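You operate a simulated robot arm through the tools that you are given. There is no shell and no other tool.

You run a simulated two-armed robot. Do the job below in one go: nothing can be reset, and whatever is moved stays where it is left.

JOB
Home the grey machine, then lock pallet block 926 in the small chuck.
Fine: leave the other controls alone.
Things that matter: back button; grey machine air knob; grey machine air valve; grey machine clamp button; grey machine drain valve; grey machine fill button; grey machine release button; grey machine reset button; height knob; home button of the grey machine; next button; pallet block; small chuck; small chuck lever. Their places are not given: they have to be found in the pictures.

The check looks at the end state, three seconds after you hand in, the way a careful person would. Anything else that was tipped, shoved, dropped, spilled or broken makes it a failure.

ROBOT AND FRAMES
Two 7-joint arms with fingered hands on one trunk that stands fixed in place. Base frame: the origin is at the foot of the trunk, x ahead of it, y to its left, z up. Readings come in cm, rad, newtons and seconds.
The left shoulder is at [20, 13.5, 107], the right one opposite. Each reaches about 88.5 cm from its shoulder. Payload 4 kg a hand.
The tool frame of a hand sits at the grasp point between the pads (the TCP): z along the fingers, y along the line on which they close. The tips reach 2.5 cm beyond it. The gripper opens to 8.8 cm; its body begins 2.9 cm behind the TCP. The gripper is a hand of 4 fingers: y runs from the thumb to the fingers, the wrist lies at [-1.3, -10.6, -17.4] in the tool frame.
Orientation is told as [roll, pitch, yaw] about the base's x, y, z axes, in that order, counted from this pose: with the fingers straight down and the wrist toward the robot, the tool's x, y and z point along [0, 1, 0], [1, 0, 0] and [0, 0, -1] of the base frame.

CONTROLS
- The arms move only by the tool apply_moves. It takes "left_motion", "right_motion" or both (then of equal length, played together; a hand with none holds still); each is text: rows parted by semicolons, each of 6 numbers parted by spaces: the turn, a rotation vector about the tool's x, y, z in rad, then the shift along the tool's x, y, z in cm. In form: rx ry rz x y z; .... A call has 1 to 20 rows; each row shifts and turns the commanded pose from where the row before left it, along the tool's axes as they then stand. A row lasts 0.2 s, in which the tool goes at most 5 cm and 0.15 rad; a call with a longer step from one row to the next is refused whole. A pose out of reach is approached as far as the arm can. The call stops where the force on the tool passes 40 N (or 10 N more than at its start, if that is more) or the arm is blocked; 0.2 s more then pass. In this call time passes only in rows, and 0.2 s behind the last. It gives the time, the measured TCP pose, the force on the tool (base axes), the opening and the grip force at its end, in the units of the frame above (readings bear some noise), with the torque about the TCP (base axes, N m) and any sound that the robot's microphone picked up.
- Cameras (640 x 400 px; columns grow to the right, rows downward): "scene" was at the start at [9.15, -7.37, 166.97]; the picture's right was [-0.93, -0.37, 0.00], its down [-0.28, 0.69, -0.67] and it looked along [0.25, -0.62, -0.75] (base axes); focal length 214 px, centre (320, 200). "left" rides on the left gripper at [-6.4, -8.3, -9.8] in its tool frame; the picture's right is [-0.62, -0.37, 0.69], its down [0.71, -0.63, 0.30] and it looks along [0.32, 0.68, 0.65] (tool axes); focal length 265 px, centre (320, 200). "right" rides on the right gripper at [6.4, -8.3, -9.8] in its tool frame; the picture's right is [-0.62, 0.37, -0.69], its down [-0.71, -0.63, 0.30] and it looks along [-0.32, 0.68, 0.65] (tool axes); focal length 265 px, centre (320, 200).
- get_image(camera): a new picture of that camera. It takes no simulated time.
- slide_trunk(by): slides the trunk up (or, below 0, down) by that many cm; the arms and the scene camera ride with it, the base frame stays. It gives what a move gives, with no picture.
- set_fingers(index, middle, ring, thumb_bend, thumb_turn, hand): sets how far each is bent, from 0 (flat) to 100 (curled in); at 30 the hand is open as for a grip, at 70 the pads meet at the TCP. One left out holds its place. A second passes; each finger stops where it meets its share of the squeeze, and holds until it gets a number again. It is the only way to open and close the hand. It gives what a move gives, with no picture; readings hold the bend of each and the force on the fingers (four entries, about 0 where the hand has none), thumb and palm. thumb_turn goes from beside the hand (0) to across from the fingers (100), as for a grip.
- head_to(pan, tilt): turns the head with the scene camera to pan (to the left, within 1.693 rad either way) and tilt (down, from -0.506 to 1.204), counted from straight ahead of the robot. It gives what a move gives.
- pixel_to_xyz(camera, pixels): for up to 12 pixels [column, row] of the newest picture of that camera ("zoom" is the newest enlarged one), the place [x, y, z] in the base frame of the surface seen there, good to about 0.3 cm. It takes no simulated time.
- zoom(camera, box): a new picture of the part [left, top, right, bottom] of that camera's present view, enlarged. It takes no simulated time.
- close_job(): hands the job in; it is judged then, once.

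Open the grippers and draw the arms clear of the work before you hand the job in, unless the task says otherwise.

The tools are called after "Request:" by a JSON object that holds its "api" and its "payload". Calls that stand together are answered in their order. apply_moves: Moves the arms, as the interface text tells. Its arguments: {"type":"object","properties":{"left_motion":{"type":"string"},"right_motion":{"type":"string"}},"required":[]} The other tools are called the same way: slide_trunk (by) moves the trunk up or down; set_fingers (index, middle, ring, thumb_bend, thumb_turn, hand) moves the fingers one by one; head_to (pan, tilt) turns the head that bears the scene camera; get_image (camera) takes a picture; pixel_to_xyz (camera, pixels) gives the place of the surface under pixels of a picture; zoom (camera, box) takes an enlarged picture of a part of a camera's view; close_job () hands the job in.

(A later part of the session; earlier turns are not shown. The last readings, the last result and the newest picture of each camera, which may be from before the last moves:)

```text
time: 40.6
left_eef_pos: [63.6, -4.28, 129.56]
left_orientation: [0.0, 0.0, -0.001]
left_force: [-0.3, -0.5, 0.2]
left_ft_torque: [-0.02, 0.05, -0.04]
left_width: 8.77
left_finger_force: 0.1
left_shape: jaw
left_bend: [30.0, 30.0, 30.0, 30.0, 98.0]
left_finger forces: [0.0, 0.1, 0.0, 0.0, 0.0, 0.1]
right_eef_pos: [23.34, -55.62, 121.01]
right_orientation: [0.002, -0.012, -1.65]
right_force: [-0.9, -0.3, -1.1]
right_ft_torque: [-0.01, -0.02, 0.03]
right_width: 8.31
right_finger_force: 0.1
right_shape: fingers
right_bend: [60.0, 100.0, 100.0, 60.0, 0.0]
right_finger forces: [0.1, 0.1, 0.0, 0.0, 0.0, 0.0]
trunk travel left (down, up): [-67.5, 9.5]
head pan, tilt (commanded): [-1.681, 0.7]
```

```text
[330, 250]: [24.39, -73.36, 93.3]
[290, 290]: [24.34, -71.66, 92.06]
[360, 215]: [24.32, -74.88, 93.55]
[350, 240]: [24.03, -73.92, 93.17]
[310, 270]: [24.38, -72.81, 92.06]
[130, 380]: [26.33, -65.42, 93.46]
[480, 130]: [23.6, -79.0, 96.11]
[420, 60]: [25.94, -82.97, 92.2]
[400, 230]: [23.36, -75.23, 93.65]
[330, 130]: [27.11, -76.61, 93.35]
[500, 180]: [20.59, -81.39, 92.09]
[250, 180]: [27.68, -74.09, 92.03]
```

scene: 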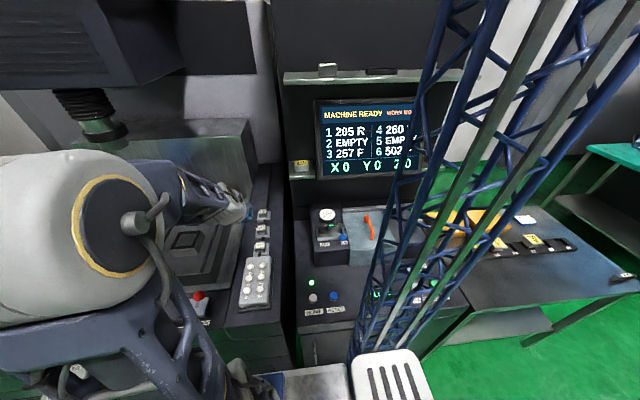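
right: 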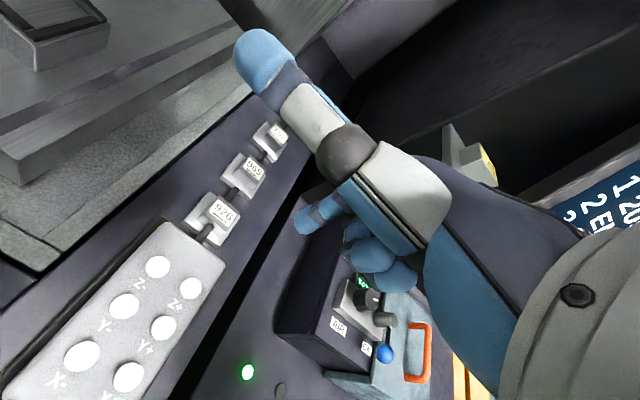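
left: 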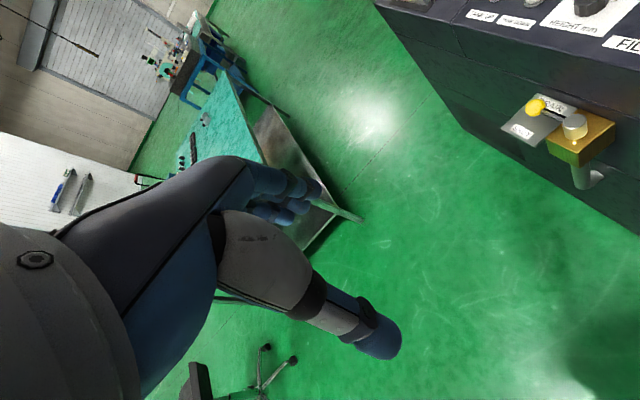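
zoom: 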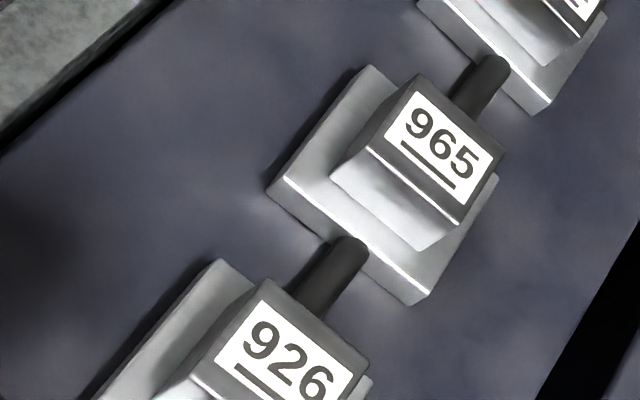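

I measure the 965 base plate corners and its block's edges to compare with the pocket.

Request:
{"api": "pixel_to_xyz", "payload": {"camera": "zoom", "pixels": [[290, 182], [372, 75], [488, 195], [420, 285], [375, 148], [417, 82], [497, 150], [460, 215], [335, 175], [425, 240], [395, 195], [440, 225]]}}

Request:
{"api": "zoom", "payload": {"camera": "scene", "box": [240, 190, 290, 250]}}

Request:
{"api": "zoom", "payload": {"camera": "scene", "box": [140, 210, 250, 320]}}

```text
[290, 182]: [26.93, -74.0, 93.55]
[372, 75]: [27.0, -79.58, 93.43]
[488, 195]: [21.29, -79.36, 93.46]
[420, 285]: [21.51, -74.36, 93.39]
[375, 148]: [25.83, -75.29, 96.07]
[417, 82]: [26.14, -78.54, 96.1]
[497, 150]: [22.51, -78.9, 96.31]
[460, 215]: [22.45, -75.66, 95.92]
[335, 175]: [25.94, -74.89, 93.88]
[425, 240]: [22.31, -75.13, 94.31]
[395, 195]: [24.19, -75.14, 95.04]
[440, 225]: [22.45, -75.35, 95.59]
```

```text
6.67 times, centred on (265, 220) of scene
```

zoom: 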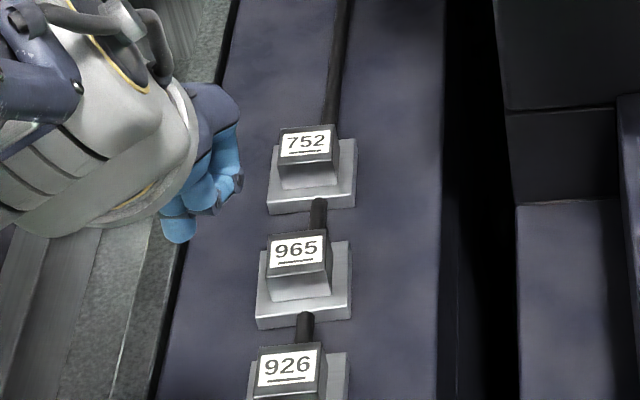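

```text
3.64 times, centred on (195, 265) of scene
```

zoom: 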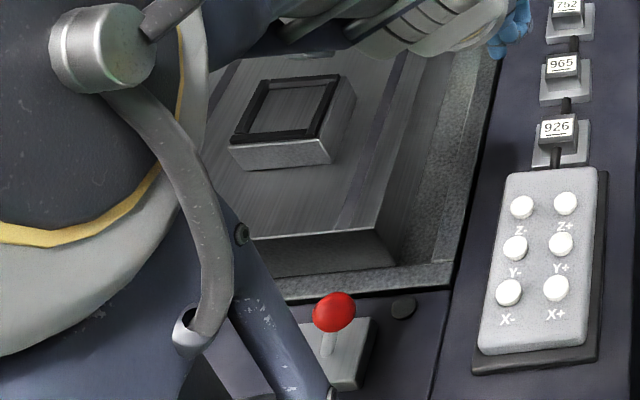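

The plates are about 5.9×5.8×1.5 with 3.8×3.8×2.7 blocks on them. I check the height of the cable at each side and the pendant edge.

Request:
{"api": "pixel_to_xyz", "payload": {"camera": "zoom", "pixels": [[555, 150], [555, 158], [556, 164], [566, 103], [568, 98], [574, 45], [570, 155], [545, 160], [556, 146], [556, 125]]}}

Request:
{"api": "zoom", "payload": {"camera": "scene", "box": [250, 215, 280, 265]}}

```text
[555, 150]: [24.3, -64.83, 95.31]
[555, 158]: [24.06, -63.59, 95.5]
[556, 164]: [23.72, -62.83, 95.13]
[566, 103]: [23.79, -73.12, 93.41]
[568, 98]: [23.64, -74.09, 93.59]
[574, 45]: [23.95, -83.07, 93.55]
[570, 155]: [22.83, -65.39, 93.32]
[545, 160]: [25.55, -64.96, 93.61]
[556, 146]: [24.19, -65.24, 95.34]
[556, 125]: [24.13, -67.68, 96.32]
```

```text
8.00 times, centred on (265, 240) of scene
```

zoom: 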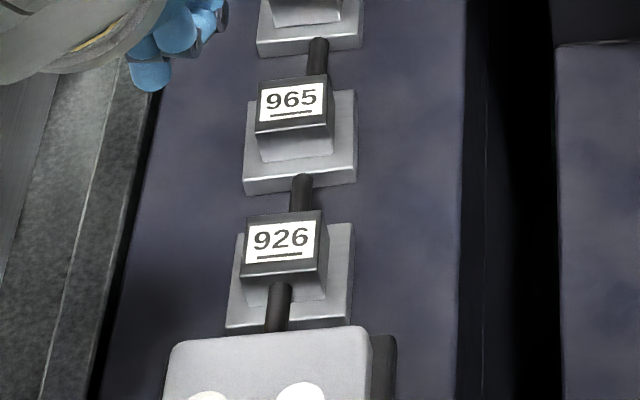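

The cable from the pendant (z≈95 falling to 93) runs right into and through these tag pieces. I'll lower the hand for a flatter view of how it passes.

Request:
{"api": "apply_moves", "payload": {"right_motion": "0 0 0 0 0 4; 0 0 0 0 0 4; 0 0 0 0 0 4; 0 0 0 0 0 3"}}

Request:
{"api": "get_image", "payload": {"camera": "right"}}

Request:
{"api": "zoom", "payload": {"camera": "right", "box": [130, 60, 290, 200]}}

```text
time: 41.6
left_eef_pos: [63.51, -4.28, 129.52]
left_orientation: [0.0, 0.001, 0.002]
left_force: [0.5, 0.3, -0.8]
left_ft_torque: [0.02, -0.03, 0.01]
left_width: 8.77
left_finger_force: 0.1
left_shape: jaw
left_bend: [30.0, 30.0, 30.0, 30.0, 98.0]
left_finger forces: [0.0, 0.0, 0.0, 0.0, 0.0, 0.0]
right_eef_pos: [23.34, -55.79, 106.07]
right_orientation: [0.001, -0.014, -1.649]
right_force: [0.1, 0.1, 0.1]
right_ft_torque: [-0.02, 0.01, 0.01]
right_width: 8.3
right_finger_force: 0.0
right_shape: fingers
right_bend: [60.0, 100.0, 100.0, 60.0, 0.0]
right_finger forces: [0.0, 0.1, 0.1, 0.0, 0.0, 0.0]
trunk travel left (down, up): [-67.5, 9.5]
head pan, tilt (commanded): [-1.681, 0.7]
```

```text
taken
```

right: 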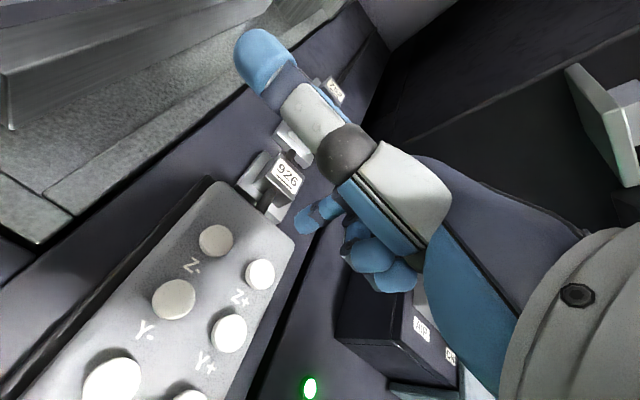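

```text
2.86 times, centred on (210, 130) of right
```

zoom: 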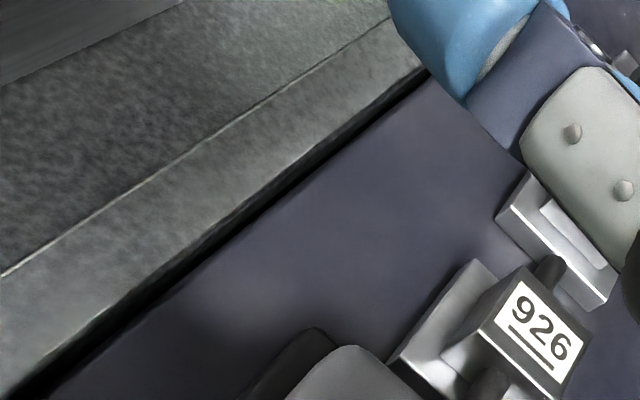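

Request:
{"api": "zoom", "payload": {"camera": "right", "box": [225, 115, 325, 225]}}

```text
3.64 times, centred on (275, 170) of right
```

zoom: 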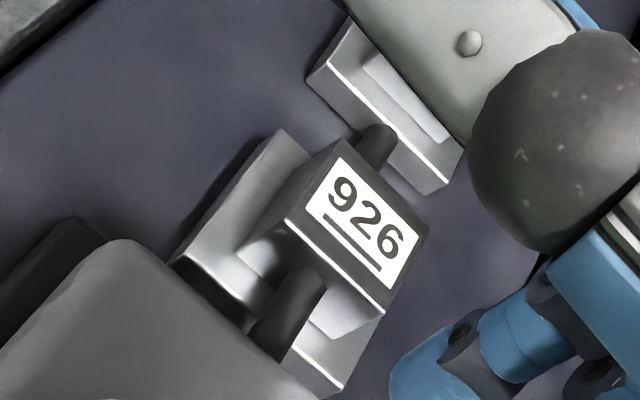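

The cable clearly enters the 926 tag piece, so it is a cable clamp. Next I must open the lever anyway and watch how the chuck reacts; I raise the hand and swing it back over the tank front.

Request:
{"api": "apply_moves", "payload": {"right_motion": "0 0 0 0 0 -4; 0 0 0 0 0 -4; 0 0 0 0 0 -4; 0 0 0 0 0 -4; 0 0 0 0 0 -4; 0 0 -0.11 0.93 -1.48 0; 0 0 -0.11 1.1 -1.35 0; 0 0 -0.11 1.25 -1.2 0; 0 0 -0.11 1.4 -1.0 0; 0 0 -0.11 1.5 -0.85 0; 0 0 -0.11 1.6 -0.65 0; 0 0 -0.11 1.68 -0.45 0; 0 0 -0.11 1.72 -0.25 0"}}

Request:
{"api": "get_image", "payload": {"camera": "right"}}

```text
time: 44.4
left_eef_pos: [63.53, -4.44, 129.51]
left_orientation: [-0.001, 0.002, 0.001]
left_force: [-0.1, -0.6, 0.5]
left_ft_torque: [-0.01, -0.04, -0.02]
left_width: 8.78
left_finger_force: 0.1
left_shape: jaw
left_bend: [30.0, 30.0, 30.0, 30.0, 98.0]
left_finger forces: [0.1, 0.1, 0.0, 0.1, 0.0, 0.1]
right_eef_pos: [32.17, -44.87, 125.83]
right_orientation: [-0.009, -0.007, -0.769]
right_force: [-0.5, -0.7, 0.5]
right_ft_torque: [0.03, -0.02, 0.01]
right_width: 8.32
right_finger_force: 0.0
right_shape: fingers
right_bend: [60.0, 100.0, 100.0, 60.0, 0.0]
right_finger forces: [0.0, 0.0, 0.0, 0.1, 0.0, 0.0]
trunk travel left (down, up): [-67.5, 9.5]
head pan, tilt (commanded): [-1.681, 0.7]
```

```text
taken
```

right: 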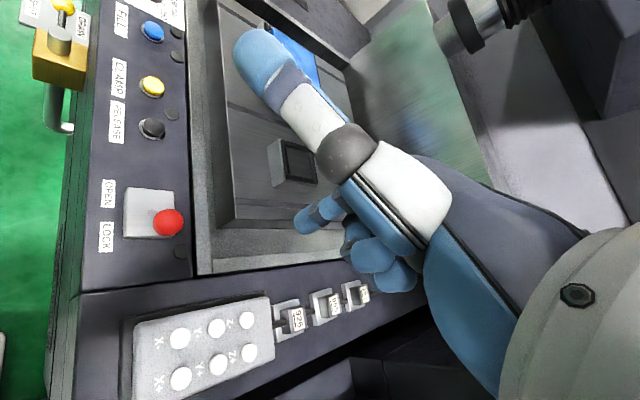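

I open the hand into grip shape and turn the yaw back to 0 while raising, ahead of lowering the trunk.

Request:
{"api": "set_fingers", "payload": {"hand": "right", "index": 30, "middle": 30, "ring": 30, "thumb_bend": 30, "thumb_turn": 98}}

Request:
{"api": "apply_moves", "payload": {"right_motion": "0 0 -0.13 0 0 -2.5; 0 0 -0.13 0 0 -2.5; 0 0 -0.13 0 0 -2.5; 0 0 -0.13 0 0 -2.5; 0 0 -0.13 0 0 -2; 0 0 -0.12 0 0 0"}}

Request:
{"api": "slide_trunk", "payload": {"by": -20}}

Request:
{"api": "get_image", "payload": {"camera": "right"}}

```text
time: 45.4
left_eef_pos: [63.61, -4.42, 129.65]
left_orientation: [0.0, 0.0, 0.0]
left_force: [-0.4, -0.1, -0.8]
left_ft_torque: [-0.01, 0.0, 0.02]
left_width: 8.77
left_finger_force: 0.1
left_shape: jaw
left_bend: [30.0, 30.0, 30.0, 30.0, 98.0]
left_finger forces: [0.1, 0.0, 0.0, 0.0, 0.0, 0.1]
right_eef_pos: [32.25, -44.99, 125.91]
right_orientation: [-0.009, -0.01, -0.77]
right_force: [0.3, -0.8, -0.6]
right_ft_torque: [0.03, 0.01, -0.07]
right_width: 8.45
right_finger_force: 0.1
right_shape: fingers
right_bend: [30.0, 30.0, 30.0, 30.0, 95.0]
right_finger forces: [0.1, 0.0, 0.0, 0.0, 0.0, 0.1]
trunk travel left (down, up): [-67.5, 9.5]
head pan, tilt (commanded): [-1.681, 0.7]
```

```text
time: 46.8
left_eef_pos: [63.6, -4.29, 129.55]
left_orientation: [0.001, 0.0, 0.002]
left_force: [0.7, 0.5, 0.0]
left_ft_torque: [-0.01, -0.02, 0.04]
left_width: 8.78
left_finger_force: 0.0
left_shape: jaw
left_bend: [30.0, 30.0, 30.0, 30.0, 98.0]
left_finger forces: [0.0, 0.0, 0.0, 0.0, 0.1, 0.1]
right_eef_pos: [32.17, -44.77, 137.87]
right_orientation: [-0.012, 0.001, 0.004]
right_force: [-0.6, -1.1, -0.3]
right_ft_torque: [0.01, 0.01, 0.0]
right_width: 8.48
right_finger_force: 0.0
right_shape: fingers
right_bend: [30.0, 30.0, 30.0, 30.0, 95.0]
right_finger forces: [0.0, 0.1, 0.0, 0.0, 0.0, 0.0]
trunk travel left (down, up): [-67.5, 9.5]
head pan, tilt (commanded): [-1.681, 0.7]
```

```text
time: 48.9
left_eef_pos: [63.56, -4.31, 109.52]
left_orientation: [0.0, 0.0, 0.001]
left_force: [-0.1, 0.9, 0.2]
left_ft_torque: [-0.02, 0.0, -0.02]
left_width: 8.79
left_finger_force: 0.0
left_shape: jaw
left_bend: [30.0, 30.0, 30.0, 30.0, 98.0]
left_finger forces: [0.1, 0.0, 0.0, 0.1, 0.0, 0.1]
right_eef_pos: [32.18, -44.65, 117.79]
right_orientation: [-0.014, -0.002, 0.0]
right_force: [-0.2, 0.0, -0.5]
right_ft_torque: [-0.01, 0.01, -0.02]
right_width: 8.49
right_finger_force: 0.2
right_shape: fingers
right_bend: [30.0, 30.0, 30.0, 30.0, 95.0]
right_finger forces: [0.1, 0.1, 0.0, 0.0, 0.0, 0.0]
trunk travel left (down, up): [-47.5, 29.5]
head pan, tilt (commanded): [-1.681, 0.7]
```

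```text
taken
```

right: 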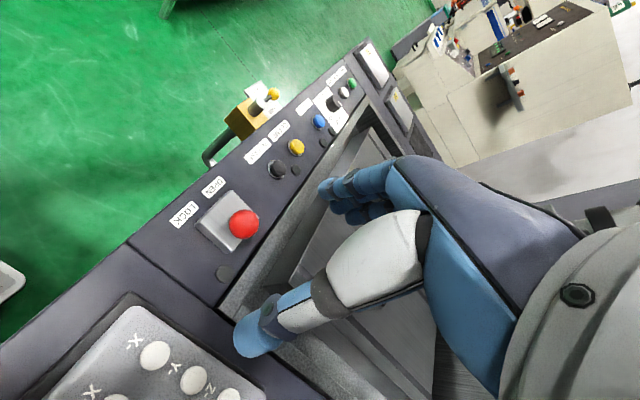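

I refine the ball position from this view (ball at (243,224)).

Request:
{"api": "pixel_to_xyz", "payload": {"camera": "right", "pixels": [[243, 224], [232, 222], [255, 224], [243, 212], [243, 236], [228, 237], [330, 190], [335, 205], [250, 340], [370, 210]]}}

```text
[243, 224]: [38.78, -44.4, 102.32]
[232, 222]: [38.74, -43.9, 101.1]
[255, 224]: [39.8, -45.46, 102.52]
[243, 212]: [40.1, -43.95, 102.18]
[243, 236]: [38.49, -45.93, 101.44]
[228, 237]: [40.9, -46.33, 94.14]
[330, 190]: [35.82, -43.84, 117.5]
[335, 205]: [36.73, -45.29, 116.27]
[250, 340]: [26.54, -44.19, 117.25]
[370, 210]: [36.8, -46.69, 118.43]
```

Ball center ≈ (39.7,−44.8,100.9). I'll go over it with the open hand, straddling it along x, and descend in steps.

Request:
{"api": "apply_moves", "payload": {"right_motion": "0 0.012 0 0.1 3.75 0; 0 0 0 0.1 3.75 0; 0 0 0 0 0 4; 0 0 0 0 0 4; 0 0 0 0 0 3"}}

Request:
{"api": "get_image", "payload": {"camera": "right"}}

```text
time: 50.1
left_eef_pos: [63.54, -4.43, 109.58]
left_orientation: [0.0, 0.001, 0.003]
left_force: [0.1, -0.1, 0.1]
left_ft_torque: [0.01, -0.01, 0.02]
left_width: 8.77
left_finger_force: 0.0
left_shape: jaw
left_bend: [30.0, 30.0, 30.0, 30.0, 98.0]
left_finger forces: [0.1, 0.1, 0.0, 0.0, 0.1, 0.0]
right_eef_pos: [39.79, -44.58, 106.88]
right_orientation: [-0.002, -0.002, 0.001]
right_force: [0.6, -0.3, 0.6]
right_ft_torque: [0.0, 0.04, -0.03]
right_width: 8.46
right_finger_force: 0.0
right_shape: fingers
right_bend: [30.0, 30.0, 30.0, 30.0, 95.0]
right_finger forces: [0.0, 0.0, 0.0, 0.0, 0.0, 0.0]
trunk travel left (down, up): [-47.5, 29.5]
head pan, tilt (commanded): [-1.681, 0.7]
```

```text
taken
```

right: 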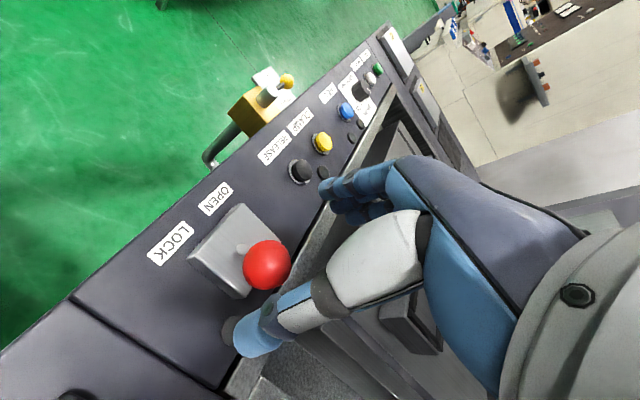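

The ball projects right where it should be for TCP alignment. I descend 5 cm to straddle it.

Request:
{"api": "apply_moves", "payload": {"right_motion": "0 0 0 0 0 2; 0 0 0 0 0 2; 0 0 0 0 0 1.2"}}

Request:
{"api": "get_image", "payload": {"camera": "right"}}

```text
time: 50.9
left_eef_pos: [63.66, -4.31, 109.65]
left_orientation: [0.001, 0.0, 0.001]
left_force: [-0.5, -0.3, 0.0]
left_ft_torque: [-0.04, 0.01, 0.0]
left_width: 8.76
left_finger_force: 0.1
left_shape: jaw
left_bend: [30.0, 30.0, 30.0, 30.0, 98.0]
left_finger forces: [0.1, 0.0, 0.1, 0.0, 0.0, 0.0]
right_eef_pos: [39.81, -44.48, 101.62]
right_orientation: [0.0, -0.001, 0.002]
right_force: [0.0, -0.9, -0.8]
right_ft_torque: [-0.03, -0.02, 0.0]
right_width: 8.46
right_finger_force: 0.1
right_shape: fingers
right_bend: [30.0, 30.0, 30.0, 30.0, 95.0]
right_finger forces: [0.0, 0.1, 0.1, 0.1, 0.0, 0.1]
trunk travel left (down, up): [-47.5, 29.5]
head pan, tilt (commanded): [-1.681, 0.7]
```

```text
taken
```

right: 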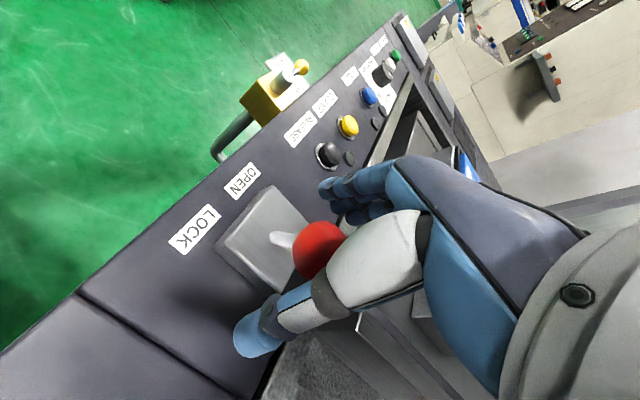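

The ball lies between thumb and fingers. I close partway to cage it.

Request:
{"api": "set_fingers", "payload": {"hand": "right", "index": 50, "middle": 50, "ring": 50, "thumb_bend": 50}}

Request:
{"api": "get_image", "payload": {"camera": "right"}}

```text
time: 51.9
left_eef_pos: [63.62, -4.28, 109.54]
left_orientation: [0.002, 0.0, -0.002]
left_force: [0.7, -0.2, -0.4]
left_ft_torque: [-0.01, 0.0, -0.03]
left_width: 8.76
left_finger_force: 0.1
left_shape: jaw
left_bend: [30.0, 30.0, 30.0, 30.0, 98.0]
left_finger forces: [0.0, 0.0, 0.1, 0.1, 0.1, 0.0]
right_eef_pos: [39.74, -44.56, 101.66]
right_orientation: [0.001, -0.004, 0.001]
right_force: [-0.2, 0.2, -0.1]
right_ft_torque: [0.01, 0.02, -0.03]
right_width: 4.21
right_finger_force: 0.2
right_shape: fingers
right_bend: [50.0, 50.0, 50.0, 50.0, 98.0]
right_finger forces: [0.0, 0.1, 0.1, 0.0, 0.1, 0.1]
trunk travel left (down, up): [-47.5, 29.5]
head pan, tilt (commanded): [-1.681, 0.7]
```

```text
taken
```

right: 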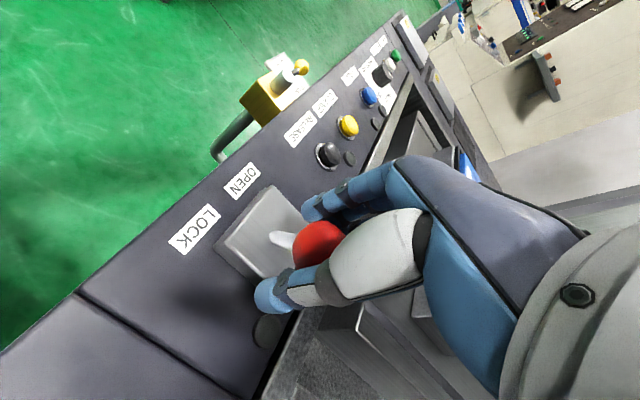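

Cage width is 4.2 cm around the ball. I push the lever toward +x (OPEN) along a shallow arc.

Request:
{"api": "apply_moves", "payload": {"right_motion": "0 0 0 0 1.2 -0.3; 0 0 0 0 1.2 -0.3; 0 0 0 0 1.2 -0.2; 0 0 0 0 1.2 0.1; 0 0 0 0 1.2 0.3; 0 0 0 0 1.2 0.3"}}

Request:
{"api": "get_image", "payload": {"camera": "right"}}

```text
time: 53.3
left_eef_pos: [63.64, -4.36, 109.55]
left_orientation: [-0.001, 0.0, 0.001]
left_force: [-0.1, 0.2, 0.0]
left_ft_torque: [0.0, 0.0, -0.02]
left_width: 8.77
left_finger_force: 0.0
left_shape: jaw
left_bend: [30.0, 30.0, 30.0, 30.0, 98.0]
left_finger forces: [0.0, 0.0, 0.1, 0.0, 0.1, 0.0]
right_eef_pos: [46.95, -44.46, 101.73]
right_orientation: [-0.002, -0.002, 0.0]
right_force: [0.6, -0.1, 0.0]
right_ft_torque: [0.02, 0.0, -0.02]
right_width: 4.22
right_finger_force: 0.1
right_shape: fingers
right_bend: [50.0, 50.0, 50.0, 50.0, 98.0]
right_finger forces: [0.0, 0.1, 0.1, 0.0, 0.0, 0.1]
trunk travel left (down, up): [-47.5, 29.5]
head pan, tilt (commanded): [-1.681, 0.7]
```

```text
taken
```

right: 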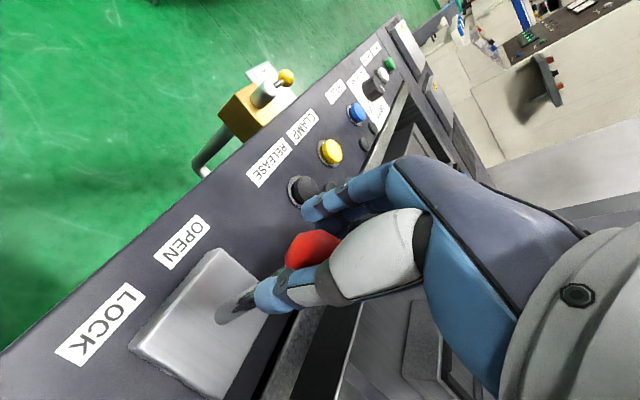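

The lever followed with no resistance. I push a bit further to be sure that it reaches its OPEN stop.

Request:
{"api": "apply_moves", "payload": {"right_motion": "0 0 0 0 0.6 0.2; 0 0 0 0 0.5 0.2"}}

Request:
{"api": "set_fingers", "payload": {"hand": "right", "index": 30, "middle": 30, "ring": 30, "thumb_bend": 30}}

Request:
{"api": "get_image", "payload": {"camera": "right"}}

Request:
{"api": "get_image", "payload": {"camera": "scene"}}

```text
time: 53.9
left_eef_pos: [63.64, -4.4, 109.59]
left_orientation: [0.0, 0.0, 0.001]
left_force: [0.0, 0.7, 0.6]
left_ft_torque: [-0.02, -0.04, 0.03]
left_width: 8.77
left_finger_force: 0.1
left_shape: jaw
left_bend: [30.0, 30.0, 30.0, 30.0, 98.0]
left_finger forces: [0.1, 0.1, 0.1, 0.0, 0.1, 0.1]
right_eef_pos: [47.94, -44.57, 101.4]
right_orientation: [0.0, -0.001, 0.0]
right_force: [-9.0, 1.6, 5.4]
right_ft_torque: [0.01, 0.2, -0.01]
right_width: 5.05
right_finger_force: 4.6
right_shape: fingers
right_bend: [50.0, 50.0, 50.0, 45.0, 97.0]
right_finger forces: [0.0, 0.0, 0.0, 0.1, 8.8, 0.1]
trunk travel left (down, up): [-47.5, 29.5]
head pan, tilt (commanded): [-1.681, 0.7]
```

```text
time: 54.9
left_eef_pos: [63.58, -4.39, 109.62]
left_orientation: [0.001, 0.0, 0.001]
left_force: [-0.3, -0.7, -0.2]
left_ft_torque: [0.03, 0.01, -0.01]
left_width: 8.76
left_finger_force: 0.1
left_shape: jaw
left_bend: [30.0, 30.0, 30.0, 30.0, 98.0]
left_finger forces: [0.0, 0.0, 0.0, 0.1, 0.1, 0.1]
right_eef_pos: [47.93, -44.64, 101.32]
right_orientation: [0.001, -0.001, 0.002]
right_force: [0.1, -0.8, 0.4]
right_ft_torque: [0.04, 0.01, 0.01]
right_width: 8.46
right_finger_force: 0.0
right_shape: fingers
right_bend: [30.0, 30.0, 30.0, 30.0, 96.0]
right_finger forces: [0.1, 0.0, 0.0, 0.0, 0.0, 0.0]
trunk travel left (down, up): [-47.5, 29.5]
head pan, tilt (commanded): [-1.681, 0.7]
```

```text
taken
```

right: 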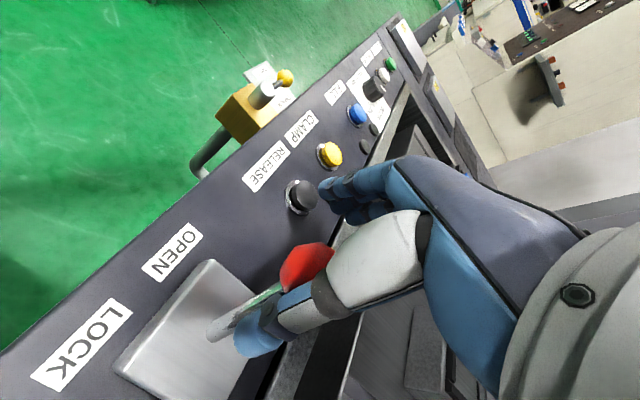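

```text
taken
```

scene: 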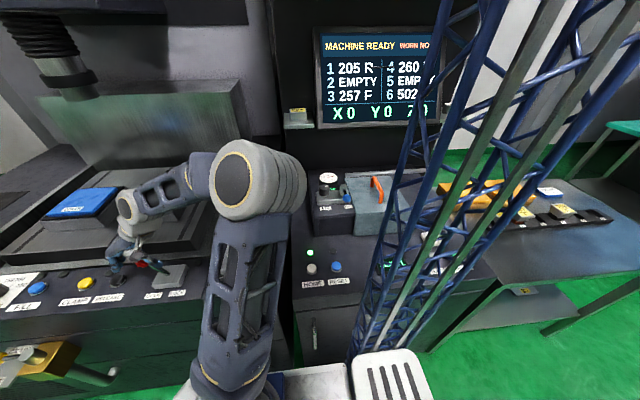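

The lever hit its stop at OPEN (9 N on the thumb). I raise the hand straight up and check lever and chuck.

Request:
{"api": "apply_moves", "payload": {"right_motion": "0 0 0 0 -0.5 -2; 0 0 0 0 0 -4; 0 0 0 0 0 -4.5; 0 0 0 0 0 -4.5; 0 0 0 0 0 -4.5"}}

Request:
{"api": "get_image", "payload": {"camera": "right"}}

Request:
{"api": "get_image", "payload": {"camera": "scene"}}

```text
time: 56.1
left_eef_pos: [63.57, -4.28, 109.54]
left_orientation: [0.001, -0.001, -0.001]
left_force: [0.3, 0.0, 0.2]
left_ft_torque: [-0.01, 0.0, 0.03]
left_width: 8.78
left_finger_force: 0.0
left_shape: jaw
left_bend: [30.0, 30.0, 30.0, 30.0, 98.0]
left_finger forces: [0.0, 0.1, 0.0, 0.0, 0.1, 0.1]
right_eef_pos: [47.37, -44.58, 120.95]
right_orientation: [-0.001, -0.002, 0.002]
right_force: [0.2, 0.3, 1.0]
right_ft_torque: [-0.03, 0.01, -0.03]
right_width: 8.48
right_finger_force: 0.1
right_shape: fingers
right_bend: [30.0, 30.0, 30.0, 30.0, 96.0]
right_finger forces: [0.1, 0.0, 0.1, 0.1, 0.1, 0.0]
trunk travel left (down, up): [-47.5, 29.5]
head pan, tilt (commanded): [-1.681, 0.7]
```

```text
taken
```

right: 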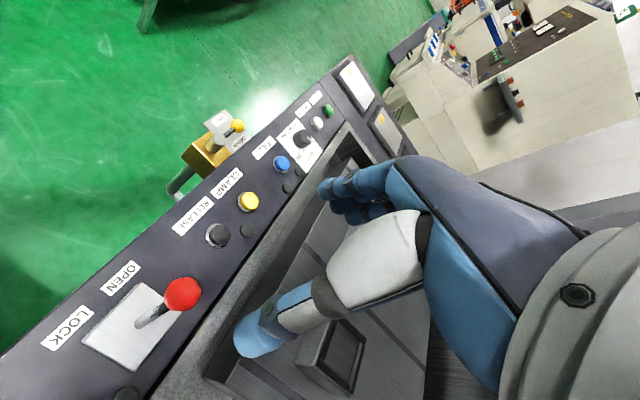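

```text
taken
```

scene: 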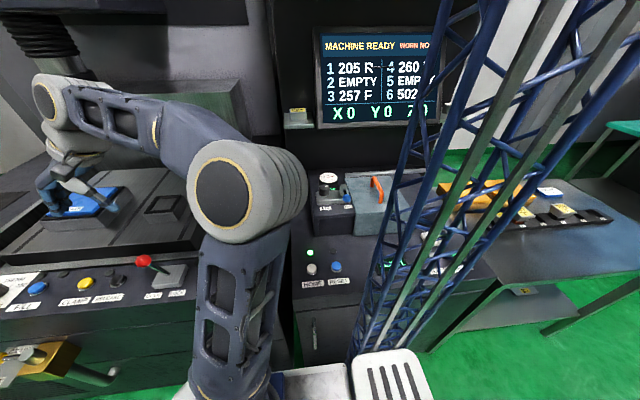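

The lever now leans to OPEN (ball at (183,293)). I zoom in on the small chuck in both cameras and measure the pocket again.

Request:
{"api": "zoom", "payload": {"camera": "scene", "box": [120, 180, 200, 250]}}

Request:
{"api": "zoom", "payload": {"camera": "right", "box": [290, 305, 380, 400]}}

Request:
{"api": "pixel_to_xyz", "payload": {"camera": "zoom", "pixels": [[150, 120], [200, 130], [280, 190], [230, 160], [350, 260], [330, 350], [300, 330], [200, 280], [260, 250], [380, 270]]}}

```text
5.71 times, centred on (160, 215) of scene
```

zoom: 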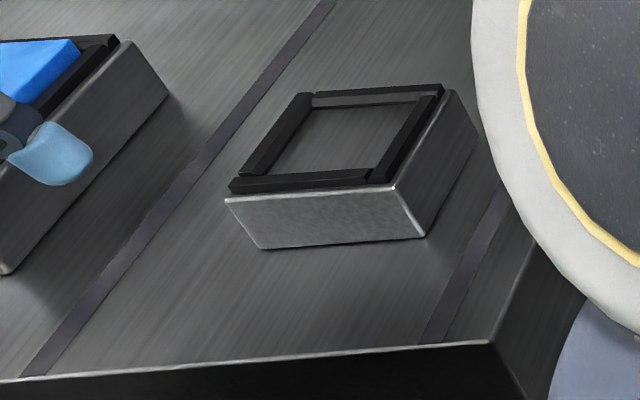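

```text
4.21 times, centred on (335, 352) of right
```

zoom: 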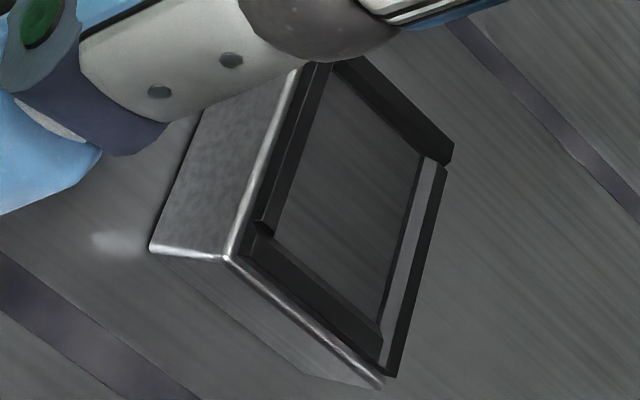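

```text
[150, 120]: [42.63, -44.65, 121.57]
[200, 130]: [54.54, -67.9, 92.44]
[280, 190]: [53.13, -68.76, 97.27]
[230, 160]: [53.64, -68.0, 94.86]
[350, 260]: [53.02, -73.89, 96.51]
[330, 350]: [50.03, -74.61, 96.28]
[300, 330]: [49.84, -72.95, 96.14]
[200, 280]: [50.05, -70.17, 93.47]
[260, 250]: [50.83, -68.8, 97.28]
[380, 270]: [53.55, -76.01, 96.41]
```

I measure the inner and outer corners of the strips in this zoom.

Request:
{"api": "pixel_to_xyz", "payload": {"camera": "zoom", "pixels": [[335, 90], [418, 158], [378, 322], [280, 240], [440, 165], [440, 155], [385, 370], [330, 65], [270, 228], [350, 65], [425, 180], [405, 250]]}}

Request:
{"api": "zoom", "payload": {"camera": "scene", "box": [140, 190, 190, 225]}}

Request:
{"api": "pixel_to_xyz", "payload": {"camera": "zoom", "pixels": [[150, 60], [290, 40], [230, 180], [100, 200]]}}

```text
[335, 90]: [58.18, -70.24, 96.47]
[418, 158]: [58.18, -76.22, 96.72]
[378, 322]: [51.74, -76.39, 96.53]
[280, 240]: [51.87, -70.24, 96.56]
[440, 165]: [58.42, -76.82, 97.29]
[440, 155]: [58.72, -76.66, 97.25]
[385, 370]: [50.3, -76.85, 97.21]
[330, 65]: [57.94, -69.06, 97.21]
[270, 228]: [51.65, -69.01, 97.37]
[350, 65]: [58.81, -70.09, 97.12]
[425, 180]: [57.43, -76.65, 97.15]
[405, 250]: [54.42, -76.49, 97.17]
```

```text
11.43 times, centred on (165, 208) of scene
```

zoom: 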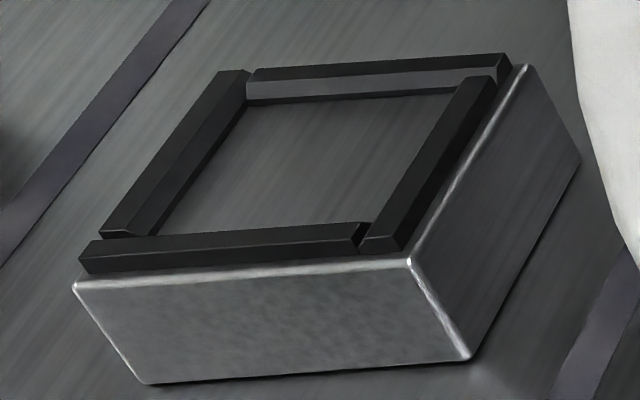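

```text
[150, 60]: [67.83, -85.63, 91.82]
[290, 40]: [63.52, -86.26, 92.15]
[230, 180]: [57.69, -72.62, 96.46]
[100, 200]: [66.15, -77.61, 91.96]
```

The pocket is about 6.3×6.1 cm with chamfered strips (floor z 96.5, center ≈ (55.0,−73.2)) – the 5.9×5.8 plates of the tagged pieces would match that size much better than the shelf block. I'll move over the tagged pieces to study them from straight above.

Request:
{"api": "apply_moves", "payload": {"right_motion": "0 0 0 -2.4 -3.9 0; 0 0 0 -2.4 -3.9 0; 0 0 0 -2.4 -3.9 0; 0 0 0 -2.4 -3.9 0; 0 0 0 -2.4 -3.9 0; 0 0 0 -2.4 -3.9 0"}}

Request:
{"api": "get_image", "payload": {"camera": "right"}}

Request:
{"api": "get_image", "payload": {"camera": "scene"}}

```text
time: 57.5
left_eef_pos: [63.65, -4.26, 109.38]
left_orientation: [0.001, 0.001, 0.002]
left_force: [0.3, -0.4, 0.5]
left_ft_torque: [-0.01, -0.03, -0.03]
left_width: 8.76
left_finger_force: 0.1
left_shape: jaw
left_bend: [30.0, 30.0, 30.0, 30.0, 98.0]
left_finger forces: [0.1, 0.0, 0.0, 0.0, 0.0, 0.0]
right_eef_pos: [24.3, -58.98, 120.87]
right_orientation: [-0.001, -0.002, 0.002]
right_force: [-0.1, -0.2, 0.2]
right_ft_torque: [-0.02, 0.0, 0.02]
right_width: 8.45
right_finger_force: 0.1
right_shape: fingers
right_bend: [30.0, 30.0, 30.0, 30.0, 96.0]
right_finger forces: [0.1, 0.0, 0.0, 0.0, 0.0, 0.1]
trunk travel left (down, up): [-47.5, 29.5]
head pan, tilt (commanded): [-1.681, 0.7]
```

```text
taken
```

right: 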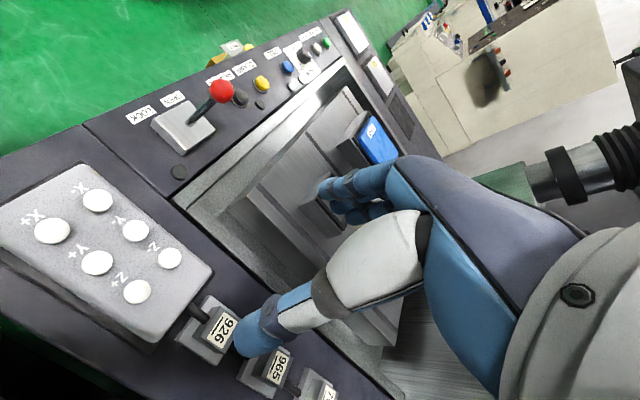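

```text
taken
```

scene: 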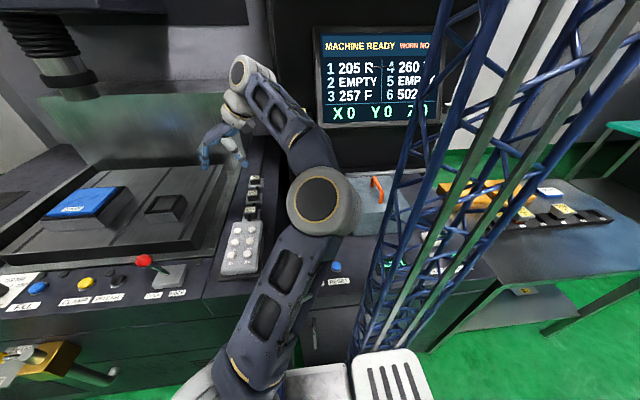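

From this side, zoom on the tagged pieces at (220,335).

Request:
{"api": "zoom", "payload": {"camera": "right", "box": [150, 280, 350, 400]}}

Request:
{"api": "zoom", "payload": {"camera": "right", "box": [160, 280, 250, 370]}}

```text
3.20 times, centred on (250, 340) of right
```

zoom: 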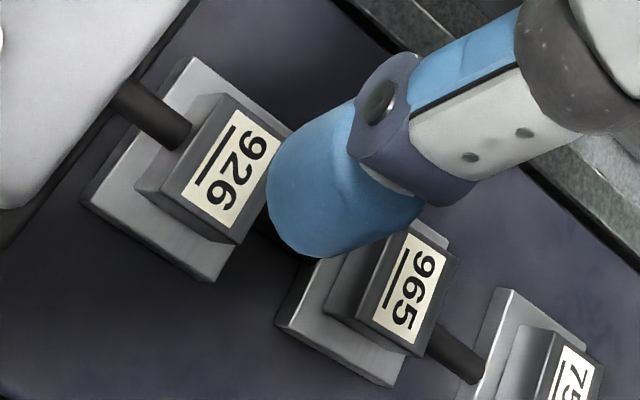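

```text
4.44 times, centred on (205, 325) of right
```

zoom: 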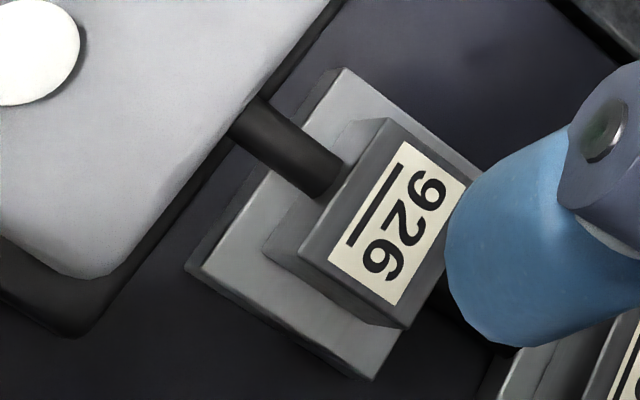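

I measure the finger positions in the open hand to know the layout along tool x (base y).

Request:
{"api": "pixel_to_xyz", "payload": {"camera": "right", "pixels": [[325, 188], [335, 200], [345, 207], [358, 212], [375, 210], [360, 180], [262, 335], [255, 350], [285, 320], [240, 345], [265, 350], [310, 300]]}}

Request:
{"api": "zoom", "payload": {"camera": "right", "box": [300, 150, 440, 240]}}

```text
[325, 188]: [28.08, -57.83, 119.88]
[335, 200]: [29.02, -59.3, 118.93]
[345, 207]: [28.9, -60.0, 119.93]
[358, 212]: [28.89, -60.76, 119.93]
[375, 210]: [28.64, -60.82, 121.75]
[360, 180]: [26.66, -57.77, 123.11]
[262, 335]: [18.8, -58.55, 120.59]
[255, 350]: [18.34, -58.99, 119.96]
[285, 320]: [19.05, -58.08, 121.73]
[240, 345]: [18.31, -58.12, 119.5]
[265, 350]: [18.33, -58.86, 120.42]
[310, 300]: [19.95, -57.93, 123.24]
```

```text
4.44 times, centred on (370, 195) of right
```

zoom: 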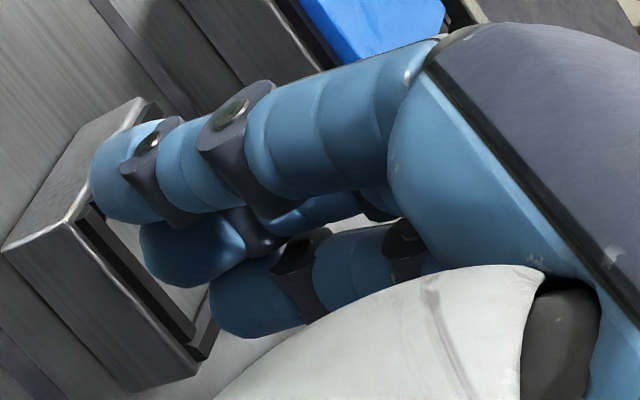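

Fingers span tool x from about +1.3 to −3.3 with the thumb at −0.4. I move over the tagged piece 926 (block center ≈ (24.15,−67.1)) and go down to z≈104 for a closer check before a gentle test grip.

Request:
{"api": "apply_moves", "payload": {"right_motion": "0 0 0 -3.7 -0.07 0; 0 0 0 -3.7 -0.07 0; 0 0 0 0 0 4.5; 0 0 0 0 0 4.5; 0 0 0 0 0 4; 0 0 0 0 0 3"}}

Request:
{"api": "get_image", "payload": {"camera": "right"}}

Request:
{"api": "zoom", "payload": {"camera": "scene", "box": [200, 100, 320, 240]}}

```text
time: 58.9
left_eef_pos: [63.51, -4.27, 109.56]
left_orientation: [0.001, 0.0, 0.001]
left_force: [0.2, 0.6, 0.2]
left_ft_torque: [0.01, -0.05, -0.02]
left_width: 8.76
left_finger_force: 0.0
left_shape: jaw
left_bend: [30.0, 30.0, 30.0, 30.0, 98.0]
left_finger forces: [0.1, 0.0, 0.1, 0.0, 0.0, 0.0]
right_eef_pos: [24.0, -66.34, 104.84]
right_orientation: [-0.001, -0.001, -0.001]
right_force: [-0.6, 0.5, 0.3]
right_ft_torque: [-0.01, -0.02, 0.01]
right_width: 8.45
right_finger_force: 0.0
right_shape: fingers
right_bend: [30.0, 30.0, 30.0, 30.0, 96.0]
right_finger forces: [0.0, 0.1, 0.0, 0.0, 0.0, 0.0]
trunk travel left (down, up): [-47.5, 29.5]
head pan, tilt (commanded): [-1.681, 0.7]
```

```text
taken
```

right: 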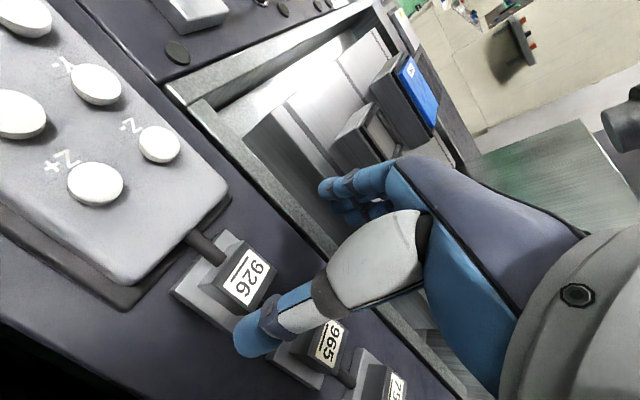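

```text
2.86 times, centred on (260, 170) of scene
```

zoom: 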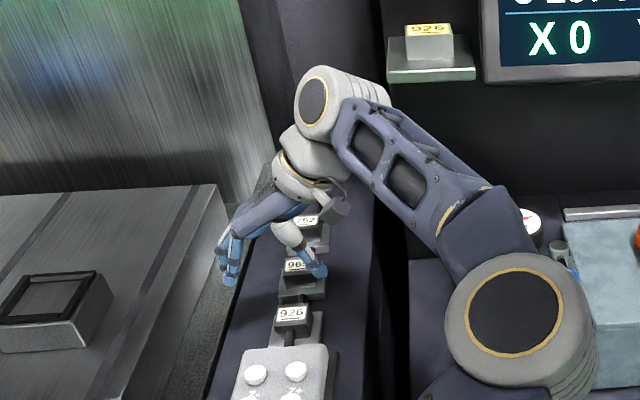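

Zoom on the 926 piece now that it is near (240,280).

Request:
{"api": "zoom", "payload": {"camera": "right", "box": [150, 210, 310, 330]}}

Request:
{"api": "pixel_to_xyz", "payload": {"camera": "zoom", "pixels": [[225, 120], [180, 95], [290, 150], [380, 150], [495, 250], [340, 250], [420, 340], [110, 320], [300, 80], [330, 260], [260, 250], [480, 330]]}}

```text
3.33 times, centred on (230, 270) of right
```

zoom: 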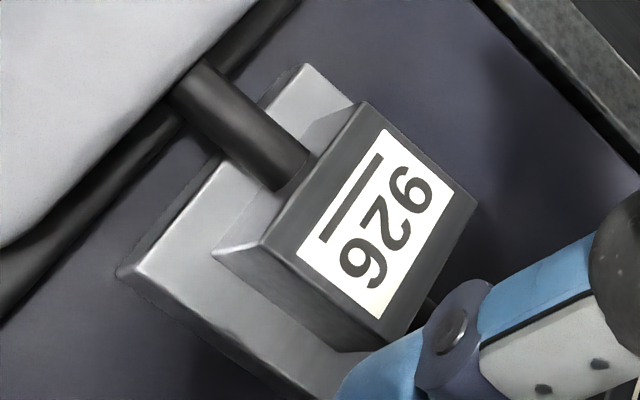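

```text
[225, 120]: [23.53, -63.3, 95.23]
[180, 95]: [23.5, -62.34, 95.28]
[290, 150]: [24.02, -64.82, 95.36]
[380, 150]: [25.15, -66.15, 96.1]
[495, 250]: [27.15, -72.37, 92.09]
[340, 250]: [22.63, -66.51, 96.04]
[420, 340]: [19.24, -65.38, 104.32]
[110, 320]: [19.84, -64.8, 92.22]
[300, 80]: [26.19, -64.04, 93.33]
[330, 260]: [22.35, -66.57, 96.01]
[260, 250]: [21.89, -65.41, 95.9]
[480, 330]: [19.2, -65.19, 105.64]
```

The cable just ends in the block's face while farther on it lies lower, so it does not decide the matter. I'll do a gentle test: descend around the 926 piece and grip it lightly to see whether it is loose.

Request:
{"api": "apply_moves", "payload": {"right_motion": "0 0 0 -0.1 0.15 3; 0 0 0 0 0 3; 0 0 0 0 0 2.3"}}

Request:
{"api": "get_image", "payload": {"camera": "right"}}

Request:
{"api": "zoom", "payload": {"camera": "scene", "box": [215, 150, 295, 240]}}

```text
time: 59.7
left_eef_pos: [63.61, -4.26, 109.51]
left_orientation: [0.001, 0.0, 0.002]
left_force: [0.0, -0.5, -0.9]
left_ft_torque: [-0.02, 0.02, -0.03]
left_width: 8.75
left_finger_force: 0.1
left_shape: jaw
left_bend: [30.0, 30.0, 30.0, 30.0, 98.0]
left_finger forces: [0.1, 0.0, 0.0, 0.0, 0.1, 0.0]
right_eef_pos: [24.15, -66.5, 96.43]
right_orientation: [0.0, -0.001, 0.0]
right_force: [-0.6, 0.1, -1.0]
right_ft_torque: [0.05, 0.0, 0.05]
right_width: 8.47
right_finger_force: 0.1
right_shape: fingers
right_bend: [30.0, 30.0, 30.0, 30.0, 96.0]
right_finger forces: [0.0, 0.0, 0.1, 0.0, 0.1, 0.0]
trunk travel left (down, up): [-47.5, 29.5]
head pan, tilt (commanded): [-1.681, 0.7]
```

```text
taken
```

right: 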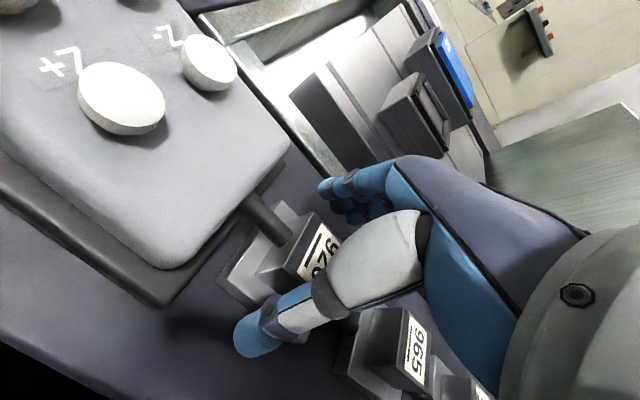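

```text
4.44 times, centred on (255, 195) of scene
```

zoom: 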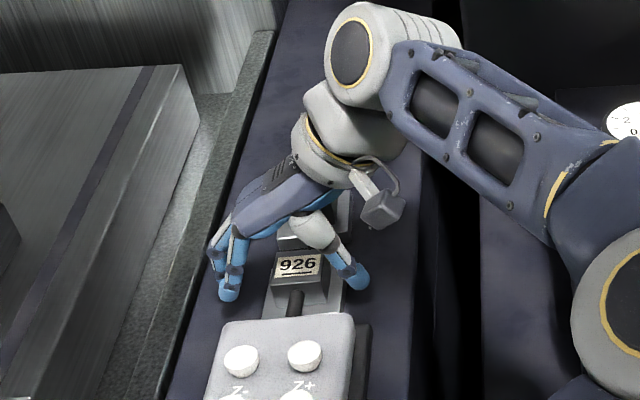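

The hand straddles the block. I close lightly on it.

Request:
{"api": "set_fingers", "payload": {"hand": "right", "index": 54, "middle": 54, "ring": 50, "thumb_bend": 54}}

Request:
{"api": "get_image", "payload": {"camera": "right"}}

```text
time: 60.7
left_eef_pos: [63.61, -4.42, 109.55]
left_orientation: [-0.001, 0.0, 0.001]
left_force: [0.6, 0.0, -0.9]
left_ft_torque: [0.02, 0.01, -0.02]
left_width: 8.75
left_finger_force: 0.0
left_shape: jaw
left_bend: [30.0, 30.0, 30.0, 30.0, 98.0]
left_finger forces: [0.0, 0.0, 0.0, 0.0, 0.0, 0.0]
right_eef_pos: [24.21, -66.48, 96.46]
right_orientation: [0.0, -0.003, 0.0]
right_force: [-0.7, -1.4, -0.4]
right_ft_torque: [-0.01, 0.02, -0.01]
right_width: 3.6
right_finger_force: 1.4
right_shape: fingers
right_bend: [53.0, 53.0, 50.0, 52.0, 98.0]
right_finger forces: [0.4, 0.3, 0.1, 0.0, 1.8, 0.1]
trunk travel left (down, up): [-47.5, 29.5]
head pan, tilt (commanded): [-1.681, 0.7]
```

```text
taken
```

right: 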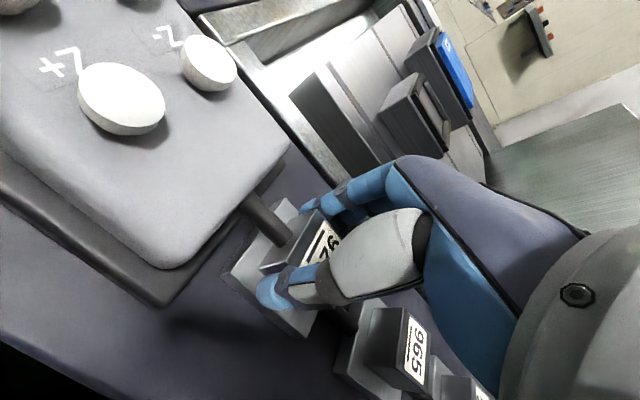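

Contact on both sides at 3.6 cm width. I squeeze moderately and lift only half a centimetre to test.

Request:
{"api": "set_fingers", "payload": {"hand": "right", "index": 65, "middle": 65, "ring": 60, "thumb_bend": 65}}

Request:
{"api": "apply_moves", "payload": {"right_motion": "0 0 0 0 0 -0.3; 0 0 0 0 0 -0.3"}}

Request:
{"api": "get_image", "payload": {"camera": "right"}}

```text
time: 61.7
left_eef_pos: [63.68, -4.42, 109.47]
left_orientation: [0.0, -0.001, 0.0]
left_force: [1.0, -0.4, -0.1]
left_ft_torque: [-0.02, 0.01, 0.03]
left_width: 8.78
left_finger_force: 0.1
left_shape: jaw
left_bend: [30.0, 30.0, 30.0, 30.0, 98.0]
left_finger forces: [0.1, 0.0, 0.0, 0.0, 0.0, 0.0]
right_eef_pos: [24.18, -66.53, 96.54]
right_orientation: [0.001, -0.003, 0.002]
right_force: [1.9, -0.1, 0.1]
right_ft_torque: [0.0, -0.1, 0.04]
right_width: 3.34
right_finger_force: 11.8
right_shape: fingers
right_bend: [56.0, 58.0, 57.0, 53.0, 98.0]
right_finger forces: [5.4, 5.3, 1.8, 0.0, 10.8, 0.1]
trunk travel left (down, up): [-47.5, 29.5]
head pan, tilt (commanded): [-1.681, 0.7]
```

```text
time: 62.3
left_eef_pos: [63.48, -4.35, 109.52]
left_orientation: [0.0, -0.001, -0.001]
left_force: [-0.2, -0.3, -0.1]
left_ft_torque: [-0.03, -0.02, 0.0]
left_width: 8.76
left_finger_force: 0.1
left_shape: jaw
left_bend: [30.0, 30.0, 30.0, 30.0, 98.0]
left_finger forces: [0.0, 0.0, 0.0, 0.0, 0.1, 0.1]
right_eef_pos: [24.13, -66.43, 97.01]
right_orientation: [0.0, -0.003, 0.003]
right_force: [0.0, -0.2, -4.3]
right_ft_torque: [0.03, -0.07, 0.0]
right_width: 3.34
right_finger_force: 10.4
right_shape: fingers
right_bend: [56.0, 59.0, 58.0, 53.0, 98.0]
right_finger forces: [5.0, 4.4, 1.3, 0.0, 10.5, 0.0]
trunk travel left (down, up): [-47.5, 29.5]
head pan, tilt (commanded): [-1.681, 0.7]
```

```text
taken
```

right: 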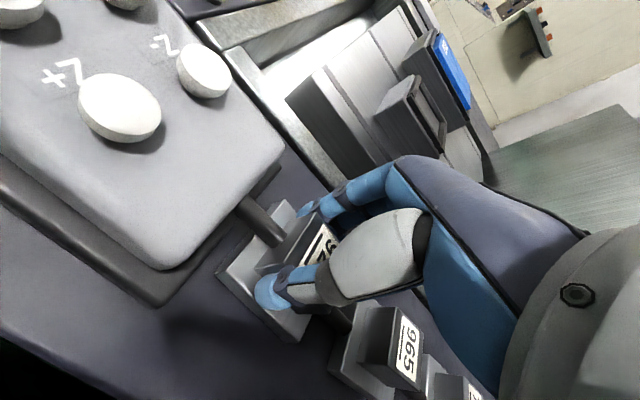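

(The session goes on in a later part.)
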